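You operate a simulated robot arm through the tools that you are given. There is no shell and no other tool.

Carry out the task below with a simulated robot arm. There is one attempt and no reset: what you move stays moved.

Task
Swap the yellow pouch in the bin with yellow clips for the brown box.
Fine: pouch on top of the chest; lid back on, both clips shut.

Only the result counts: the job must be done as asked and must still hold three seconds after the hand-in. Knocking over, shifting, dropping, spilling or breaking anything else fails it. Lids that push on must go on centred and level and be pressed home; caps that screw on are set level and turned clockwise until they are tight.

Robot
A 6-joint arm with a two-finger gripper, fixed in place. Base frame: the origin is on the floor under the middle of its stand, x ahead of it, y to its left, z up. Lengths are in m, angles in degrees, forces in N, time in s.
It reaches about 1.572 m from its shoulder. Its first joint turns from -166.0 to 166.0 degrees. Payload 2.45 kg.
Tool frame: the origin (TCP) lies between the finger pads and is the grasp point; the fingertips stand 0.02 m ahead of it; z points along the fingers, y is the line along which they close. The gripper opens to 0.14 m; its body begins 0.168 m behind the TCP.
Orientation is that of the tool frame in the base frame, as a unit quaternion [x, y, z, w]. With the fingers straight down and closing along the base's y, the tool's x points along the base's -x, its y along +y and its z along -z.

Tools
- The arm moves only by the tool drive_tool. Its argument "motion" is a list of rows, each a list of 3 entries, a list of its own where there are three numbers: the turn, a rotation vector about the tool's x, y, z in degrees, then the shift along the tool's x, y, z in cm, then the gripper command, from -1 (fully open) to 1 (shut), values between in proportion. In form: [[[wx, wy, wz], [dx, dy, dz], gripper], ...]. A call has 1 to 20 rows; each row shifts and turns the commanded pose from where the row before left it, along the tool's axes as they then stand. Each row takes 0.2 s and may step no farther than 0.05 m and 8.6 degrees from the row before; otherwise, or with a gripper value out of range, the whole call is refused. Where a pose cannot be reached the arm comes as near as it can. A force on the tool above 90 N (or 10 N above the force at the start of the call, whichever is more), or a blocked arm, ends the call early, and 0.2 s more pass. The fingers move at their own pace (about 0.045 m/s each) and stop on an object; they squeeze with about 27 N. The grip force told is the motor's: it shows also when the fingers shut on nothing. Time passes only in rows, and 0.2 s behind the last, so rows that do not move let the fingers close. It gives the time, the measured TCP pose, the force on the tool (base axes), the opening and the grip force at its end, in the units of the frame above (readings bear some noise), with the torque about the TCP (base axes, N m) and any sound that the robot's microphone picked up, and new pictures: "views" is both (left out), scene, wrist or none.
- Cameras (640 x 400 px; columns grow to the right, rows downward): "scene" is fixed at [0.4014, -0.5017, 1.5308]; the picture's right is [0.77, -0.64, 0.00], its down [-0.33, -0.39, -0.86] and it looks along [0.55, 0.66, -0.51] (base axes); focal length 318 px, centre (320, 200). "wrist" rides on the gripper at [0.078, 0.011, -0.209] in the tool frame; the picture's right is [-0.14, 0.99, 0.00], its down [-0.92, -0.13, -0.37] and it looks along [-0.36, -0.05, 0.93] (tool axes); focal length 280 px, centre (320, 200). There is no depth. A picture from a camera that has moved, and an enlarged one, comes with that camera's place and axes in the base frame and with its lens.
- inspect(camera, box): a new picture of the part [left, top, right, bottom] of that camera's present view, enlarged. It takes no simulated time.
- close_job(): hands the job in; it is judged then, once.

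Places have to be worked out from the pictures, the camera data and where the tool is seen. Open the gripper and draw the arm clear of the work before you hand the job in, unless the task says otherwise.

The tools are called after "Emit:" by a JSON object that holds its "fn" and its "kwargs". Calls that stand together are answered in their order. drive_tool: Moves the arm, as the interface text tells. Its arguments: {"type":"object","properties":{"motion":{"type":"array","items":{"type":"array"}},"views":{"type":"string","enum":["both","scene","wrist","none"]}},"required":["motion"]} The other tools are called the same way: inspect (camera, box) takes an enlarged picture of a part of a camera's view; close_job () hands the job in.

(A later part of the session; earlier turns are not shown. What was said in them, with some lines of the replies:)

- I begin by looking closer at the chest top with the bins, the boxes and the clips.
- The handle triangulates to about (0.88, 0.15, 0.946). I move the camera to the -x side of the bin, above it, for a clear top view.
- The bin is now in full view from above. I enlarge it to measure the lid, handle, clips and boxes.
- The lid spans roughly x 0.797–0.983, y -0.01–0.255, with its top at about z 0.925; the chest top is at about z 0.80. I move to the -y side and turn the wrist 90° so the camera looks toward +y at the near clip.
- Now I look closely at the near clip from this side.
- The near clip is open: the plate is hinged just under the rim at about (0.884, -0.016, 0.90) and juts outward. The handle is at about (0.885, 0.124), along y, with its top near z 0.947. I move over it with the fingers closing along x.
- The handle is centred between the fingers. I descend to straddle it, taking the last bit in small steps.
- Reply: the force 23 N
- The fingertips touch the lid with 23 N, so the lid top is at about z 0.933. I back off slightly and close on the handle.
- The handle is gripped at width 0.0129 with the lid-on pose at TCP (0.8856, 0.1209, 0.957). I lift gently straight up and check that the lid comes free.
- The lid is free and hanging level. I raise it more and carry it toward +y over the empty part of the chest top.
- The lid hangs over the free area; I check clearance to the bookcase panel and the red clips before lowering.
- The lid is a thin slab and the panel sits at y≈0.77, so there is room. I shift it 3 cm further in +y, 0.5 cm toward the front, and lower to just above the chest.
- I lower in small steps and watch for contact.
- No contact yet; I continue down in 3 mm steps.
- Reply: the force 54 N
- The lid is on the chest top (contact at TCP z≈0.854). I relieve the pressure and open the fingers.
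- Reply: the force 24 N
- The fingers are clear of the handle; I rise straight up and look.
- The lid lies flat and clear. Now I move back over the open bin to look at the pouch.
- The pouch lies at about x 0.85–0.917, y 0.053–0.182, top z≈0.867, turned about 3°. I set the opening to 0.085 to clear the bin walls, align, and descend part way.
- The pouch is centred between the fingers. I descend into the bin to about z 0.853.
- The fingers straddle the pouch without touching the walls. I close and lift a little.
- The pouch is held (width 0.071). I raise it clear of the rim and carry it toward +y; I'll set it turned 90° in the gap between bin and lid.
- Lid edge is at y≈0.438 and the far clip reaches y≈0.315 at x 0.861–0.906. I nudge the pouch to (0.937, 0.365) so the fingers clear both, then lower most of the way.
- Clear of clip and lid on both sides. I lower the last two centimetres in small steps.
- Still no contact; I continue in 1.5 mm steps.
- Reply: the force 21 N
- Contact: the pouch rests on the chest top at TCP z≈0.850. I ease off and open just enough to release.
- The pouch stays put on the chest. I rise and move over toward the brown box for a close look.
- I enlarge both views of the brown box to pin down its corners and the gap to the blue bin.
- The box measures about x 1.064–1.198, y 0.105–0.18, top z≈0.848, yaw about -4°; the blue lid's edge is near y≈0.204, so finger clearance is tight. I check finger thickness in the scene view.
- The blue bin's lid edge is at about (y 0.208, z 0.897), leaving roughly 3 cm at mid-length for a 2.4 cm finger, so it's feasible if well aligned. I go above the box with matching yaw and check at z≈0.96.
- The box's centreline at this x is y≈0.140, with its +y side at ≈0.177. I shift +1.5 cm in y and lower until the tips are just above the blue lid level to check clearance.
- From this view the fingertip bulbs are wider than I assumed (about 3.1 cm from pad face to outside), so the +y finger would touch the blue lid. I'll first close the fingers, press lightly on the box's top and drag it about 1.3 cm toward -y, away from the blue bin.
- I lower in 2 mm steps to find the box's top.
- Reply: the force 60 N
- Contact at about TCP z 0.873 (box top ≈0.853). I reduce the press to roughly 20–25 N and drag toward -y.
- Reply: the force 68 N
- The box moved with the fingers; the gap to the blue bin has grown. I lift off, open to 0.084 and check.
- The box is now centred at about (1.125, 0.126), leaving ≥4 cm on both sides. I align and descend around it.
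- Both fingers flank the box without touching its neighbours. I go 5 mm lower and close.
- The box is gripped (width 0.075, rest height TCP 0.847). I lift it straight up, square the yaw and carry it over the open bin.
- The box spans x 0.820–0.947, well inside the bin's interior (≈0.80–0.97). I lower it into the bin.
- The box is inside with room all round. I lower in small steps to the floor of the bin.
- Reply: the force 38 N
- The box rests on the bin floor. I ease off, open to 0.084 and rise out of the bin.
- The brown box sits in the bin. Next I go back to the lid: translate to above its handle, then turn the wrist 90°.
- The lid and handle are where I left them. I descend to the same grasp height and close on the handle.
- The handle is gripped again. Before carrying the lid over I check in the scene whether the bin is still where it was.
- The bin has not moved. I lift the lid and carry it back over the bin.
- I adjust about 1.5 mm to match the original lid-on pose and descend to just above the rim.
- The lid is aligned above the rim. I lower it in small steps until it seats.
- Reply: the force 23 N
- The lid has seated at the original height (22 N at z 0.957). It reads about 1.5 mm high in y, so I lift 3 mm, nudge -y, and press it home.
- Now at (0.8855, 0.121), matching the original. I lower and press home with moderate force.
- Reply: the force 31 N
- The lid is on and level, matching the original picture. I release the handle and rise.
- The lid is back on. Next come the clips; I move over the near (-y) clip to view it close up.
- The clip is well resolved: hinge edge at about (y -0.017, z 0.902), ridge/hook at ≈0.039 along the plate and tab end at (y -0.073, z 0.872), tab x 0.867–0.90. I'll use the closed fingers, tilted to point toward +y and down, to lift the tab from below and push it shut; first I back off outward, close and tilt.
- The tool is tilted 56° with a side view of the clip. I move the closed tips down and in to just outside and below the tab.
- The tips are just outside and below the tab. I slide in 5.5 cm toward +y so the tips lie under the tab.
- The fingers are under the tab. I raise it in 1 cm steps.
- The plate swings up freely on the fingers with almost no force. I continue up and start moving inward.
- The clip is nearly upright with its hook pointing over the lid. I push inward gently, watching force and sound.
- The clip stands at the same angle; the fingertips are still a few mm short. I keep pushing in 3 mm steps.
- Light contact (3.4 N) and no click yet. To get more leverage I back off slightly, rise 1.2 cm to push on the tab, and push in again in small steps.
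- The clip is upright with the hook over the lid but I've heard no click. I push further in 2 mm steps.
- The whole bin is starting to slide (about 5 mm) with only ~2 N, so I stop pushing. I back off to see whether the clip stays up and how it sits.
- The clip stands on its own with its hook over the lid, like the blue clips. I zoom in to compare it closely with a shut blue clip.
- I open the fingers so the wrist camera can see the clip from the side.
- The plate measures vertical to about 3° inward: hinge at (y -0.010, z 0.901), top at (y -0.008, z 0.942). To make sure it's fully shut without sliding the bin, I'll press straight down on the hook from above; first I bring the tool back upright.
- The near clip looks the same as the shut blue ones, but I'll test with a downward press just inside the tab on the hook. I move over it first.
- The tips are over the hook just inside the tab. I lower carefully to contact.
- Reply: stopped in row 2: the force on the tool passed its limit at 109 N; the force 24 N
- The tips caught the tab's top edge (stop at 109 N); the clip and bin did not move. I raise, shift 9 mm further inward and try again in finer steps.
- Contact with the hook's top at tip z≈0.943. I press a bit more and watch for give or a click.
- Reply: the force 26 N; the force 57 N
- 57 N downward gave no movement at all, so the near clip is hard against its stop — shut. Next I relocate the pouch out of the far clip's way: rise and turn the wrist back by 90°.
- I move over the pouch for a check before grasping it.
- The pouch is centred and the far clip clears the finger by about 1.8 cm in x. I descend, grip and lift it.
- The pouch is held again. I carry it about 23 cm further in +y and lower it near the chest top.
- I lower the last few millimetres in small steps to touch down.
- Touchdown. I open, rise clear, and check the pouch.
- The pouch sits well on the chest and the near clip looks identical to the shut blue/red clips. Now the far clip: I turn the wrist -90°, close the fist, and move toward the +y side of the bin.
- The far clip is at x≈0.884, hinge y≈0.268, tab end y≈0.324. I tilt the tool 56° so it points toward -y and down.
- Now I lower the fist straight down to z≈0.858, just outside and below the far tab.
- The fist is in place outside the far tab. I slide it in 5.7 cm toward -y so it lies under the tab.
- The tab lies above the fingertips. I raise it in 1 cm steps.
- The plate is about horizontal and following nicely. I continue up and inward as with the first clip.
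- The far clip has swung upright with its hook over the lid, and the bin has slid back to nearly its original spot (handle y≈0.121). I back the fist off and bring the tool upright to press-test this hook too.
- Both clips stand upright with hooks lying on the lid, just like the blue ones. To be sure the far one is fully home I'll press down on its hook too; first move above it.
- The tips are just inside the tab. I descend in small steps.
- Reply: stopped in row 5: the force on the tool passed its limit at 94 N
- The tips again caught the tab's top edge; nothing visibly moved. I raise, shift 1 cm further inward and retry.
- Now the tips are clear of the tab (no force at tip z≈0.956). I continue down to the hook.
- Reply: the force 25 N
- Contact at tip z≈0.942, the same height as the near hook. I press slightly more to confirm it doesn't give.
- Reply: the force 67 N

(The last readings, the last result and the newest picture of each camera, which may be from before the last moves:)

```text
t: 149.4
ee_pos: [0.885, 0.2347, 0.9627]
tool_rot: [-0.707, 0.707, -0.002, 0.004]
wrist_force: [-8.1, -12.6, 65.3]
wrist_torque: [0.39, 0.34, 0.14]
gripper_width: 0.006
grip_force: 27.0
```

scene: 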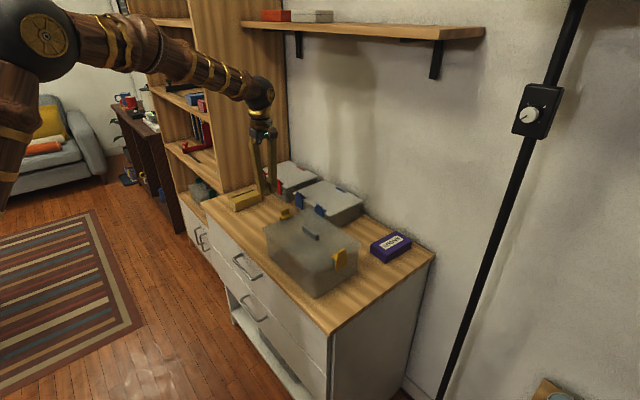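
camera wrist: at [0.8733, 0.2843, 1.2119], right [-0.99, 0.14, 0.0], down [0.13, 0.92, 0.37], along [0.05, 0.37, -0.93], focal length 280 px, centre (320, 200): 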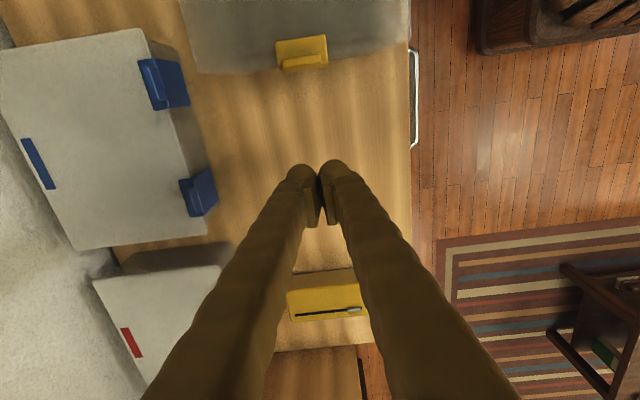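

65 N gives no movement, so the far clip is shut too. I rise, open the gripper and draw the arm back clear.

Emit:
{"fn": "drive_tool", "kwargs": {"motion": [[[0, 0, 0], [0, 0, -0.5], 1], [[0, 0, 0], [0, 0, -3], 1], [[0, 0, 0], [0, 0, -4.5], 1], [[0, 0, 0], [0, 0, -4.5], 1], [[0, 0, 0], [0, 0, -4.5], 0], [[0, 0, 0], [0, 4, -2], -1], [[0, 0, 0], [0, 4.8, 0], -1], [[0, 0, 0], [0, 4.8, 0], -1], [[0, 0, 0], [0, 4.8, 0], -1], [[0, 0, 0], [0, 4.8, 0], -1], [[0, 0, 0], [0, 4.8, 0], -1], [[0, 0, 0], [0, 4.8, 0], -1], [[0, 0, 0], [0, 0, 0], -1], [[0, 0, 0], [0, 0, 0], -1]]}}

Emit:
{"fn": "inspect", "kwargs": {"camera": "scene", "box": [190, 160, 440, 310]}}

Emit:
{"fn": "inspect", "kwargs": {"camera": "scene", "box": [255, 195, 375, 305]}}

```text
t: 152.4
ee_pos: [0.5573, 0.2328, 1.1478]
tool_rot: [-0.707, 0.707, -0.001, 0.003]
wrist_force: [0.0, -0.8, 0.6]
wrist_torque: [-0.02, -0.03, 0.0]
gripper_width: 0.1399
grip_force: 0.1
camera wrist: at [0.5443, 0.1552, 1.3569], right [-0.99, 0.14, 0.0], down [0.13, 0.92, 0.37], along [0.06, 0.37, -0.93], focal length 280 px, centre (320, 200)
```

scene: 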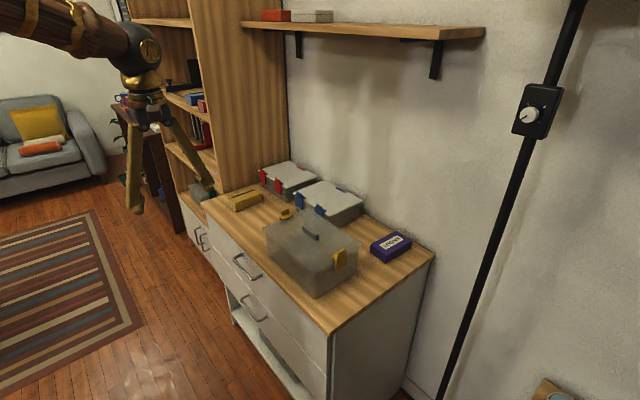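
wrist: 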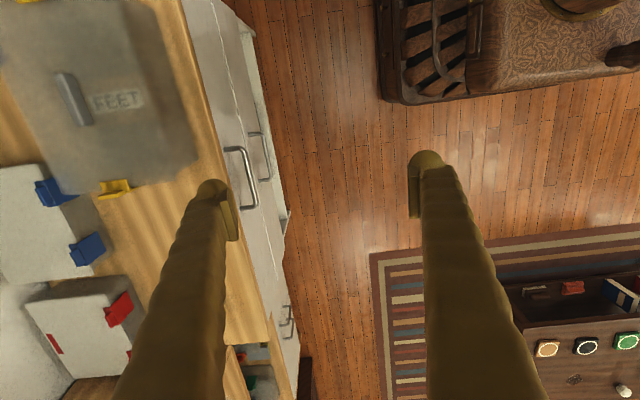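

```text
2.56 times, centred on (315, 235) of scene
camera zoom: at [0.4014, -0.5017, 1.5308], right [0.77, -0.64, 0.0], down [-0.33, -0.39, -0.86], along [0.55, 0.66, -0.51], focal length 814 px, centre (333, 110)
```

zoom: 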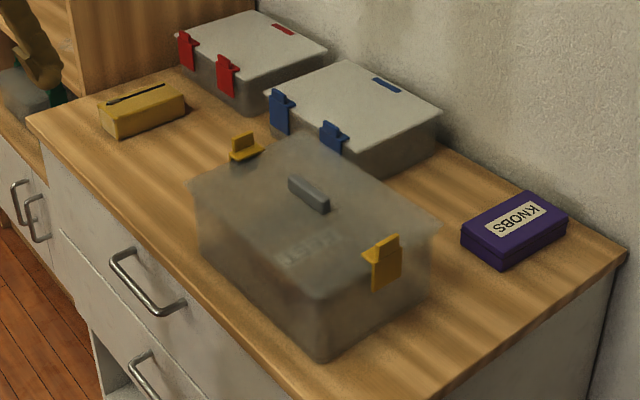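

```text
3.64 times, centred on (315, 250) of scene
camera zoom: at [0.4014, -0.5017, 1.5308], right [0.77, -0.64, 0.0], down [-0.33, -0.39, -0.86], along [0.55, 0.66, -0.51], focal length 1157 px, centre (338, 18)
```

zoom: 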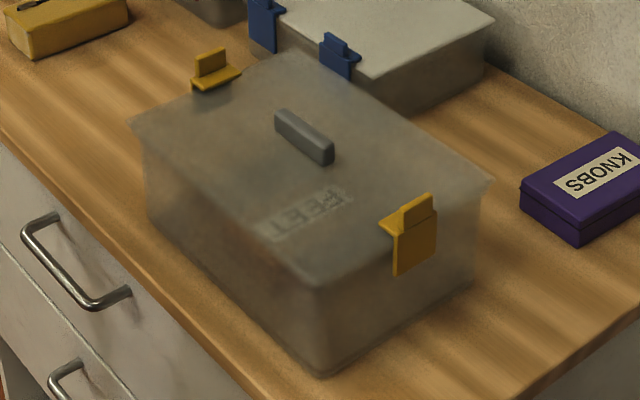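

Everything looks in place. I take a last magnified look at both clips, the lid fit and the pouch before handing in.

Emit:
{"fn": "inspect", "kwargs": {"camera": "scene", "box": [270, 190, 330, 230]}}

Emit:
{"fn": "inspect", "kwargs": {"camera": "scene", "box": [320, 235, 380, 275]}}

Emit:
{"fn": "inspect", "kwargs": {"camera": "scene", "box": [210, 165, 310, 235]}}

```text
10.00 times, centred on (300, 210) of scene
camera zoom: at [0.4014, -0.5017, 1.5308], right [0.77, -0.64, 0.0], down [-0.33, -0.39, -0.86], along [0.55, 0.66, -0.51], focal length 3181 px, centre (520, 100)
```

zoom: 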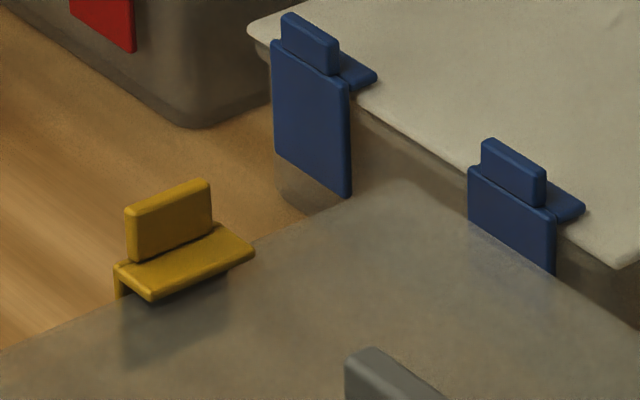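

```text
10.00 times, centred on (350, 255) of scene
camera zoom: at [0.4014, -0.5017, 1.5308], right [0.77, -0.64, 0.0], down [-0.33, -0.39, -0.86], along [0.55, 0.66, -0.51], focal length 3181 px, centre (20, -350)
```

zoom: 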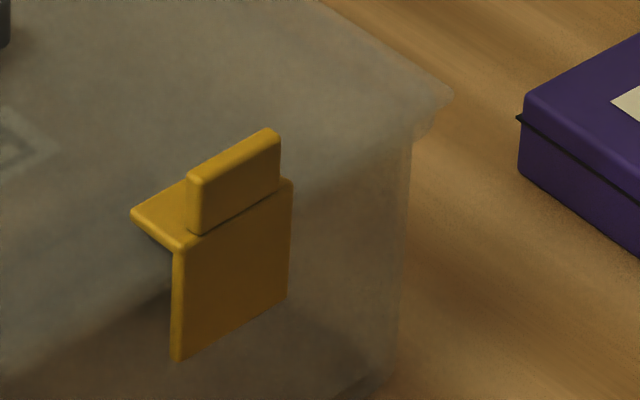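

```text
5.71 times, centred on (260, 200) of scene
camera zoom: at [0.4014, -0.5017, 1.5308], right [0.77, -0.64, 0.0], down [-0.33, -0.39, -0.86], along [0.55, 0.66, -0.51], focal length 1818 px, centre (663, 200)
```

zoom: 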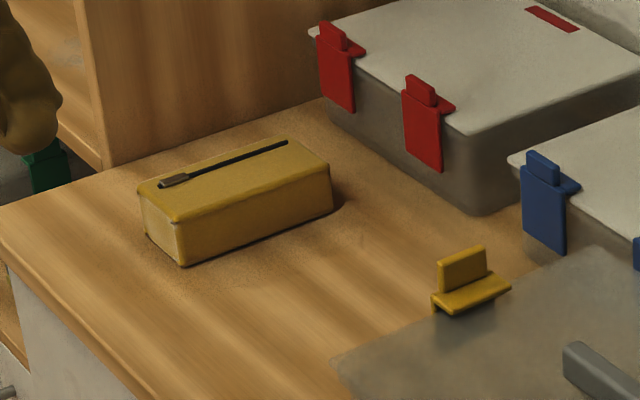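

I measure the hook tilt on each clip more carefully at higher magnification.

Emit:
{"fn": "inspect", "kwargs": {"camera": "scene", "box": [330, 244, 352, 258]}}

Emit:
{"fn": "inspect", "kwargs": {"camera": "scene", "box": [276, 205, 298, 219]}}

Emit:
{"fn": "inspect", "kwargs": {"camera": "scene", "box": [313, 200, 335, 214]}}

```text
16.00 times, centred on (341, 251) of scene
camera zoom: at [0.4014, -0.5017, 1.5308], right [0.77, -0.64, 0.0], down [-0.33, -0.39, -0.86], along [0.55, 0.66, -0.51], focal length 5089 px, centre (-16, -616)
```

zoom: 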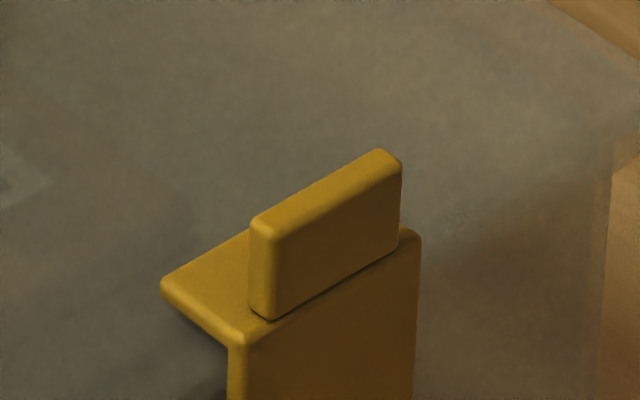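

```text
16.00 times, centred on (287, 212) of scene
camera zoom: at [0.4014, -0.5017, 1.5308], right [0.77, -0.64, 0.0], down [-0.33, -0.39, -0.86], along [0.55, 0.66, -0.51], focal length 5089 px, centre (848, 8)
```

zoom: 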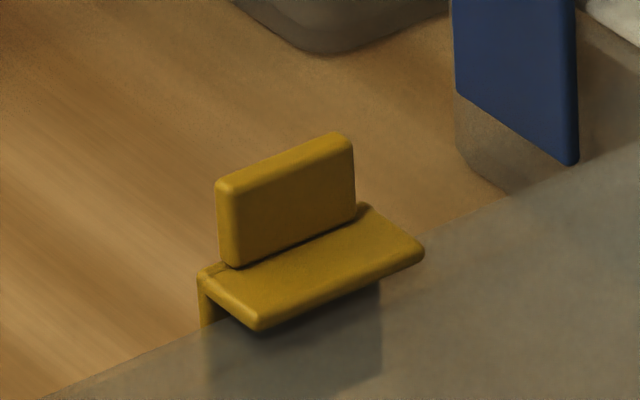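

```text
16.00 times, centred on (324, 207) of scene
camera zoom: at [0.4014, -0.5017, 1.5308], right [0.77, -0.64, 0.0], down [-0.33, -0.39, -0.86], along [0.55, 0.66, -0.51], focal length 5089 px, centre (256, 88)
```

zoom: 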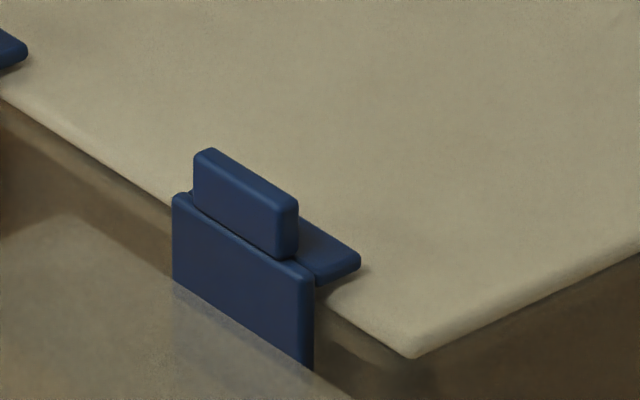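

Both hooks lie flat on the lid within a few degrees, like the shut blue clips. The lid is on and level with the brown box inside, the pouch is on the chest, the other boxes are untouched and the arm is clear. I hand the job in.

Emit:
{"fn": "close_job", "kwargs": {}}

```text
The job is handed in.
```

I finished the swap and handed the job in. The brown FEET box is in the bin with the yellow clips, and the yellow pouch is on top of the chest. The lid is back on and both clips are shut.

- **Clips:** I heard no click on either one. I judged them shut because both stand upright with their hooks over the lid, like the shut blue clips. Neither hook moved when I pressed down on it with about 60 N.
- **Lid:** it went back in the position it had at the start and I pressed it down with about 30 N.
- **Bin position:** the bin slid about 1 cm while I closed the first clip and slid most of the way back during the second. It ended within a few millimetres of where it started.
- **Brown box:** I dragged it about 1.2 cm along the chest, by pressing on its top, so the gripper could get around it without touching the blue bin.
- **Pouch:** I set it beside the bin first, then moved it further along to make room for the second clip.

In the last pictures the purple box and the blue bin had not moved, and I saw no change in the red bin. The gripper is open and the arm is clear of the chest.
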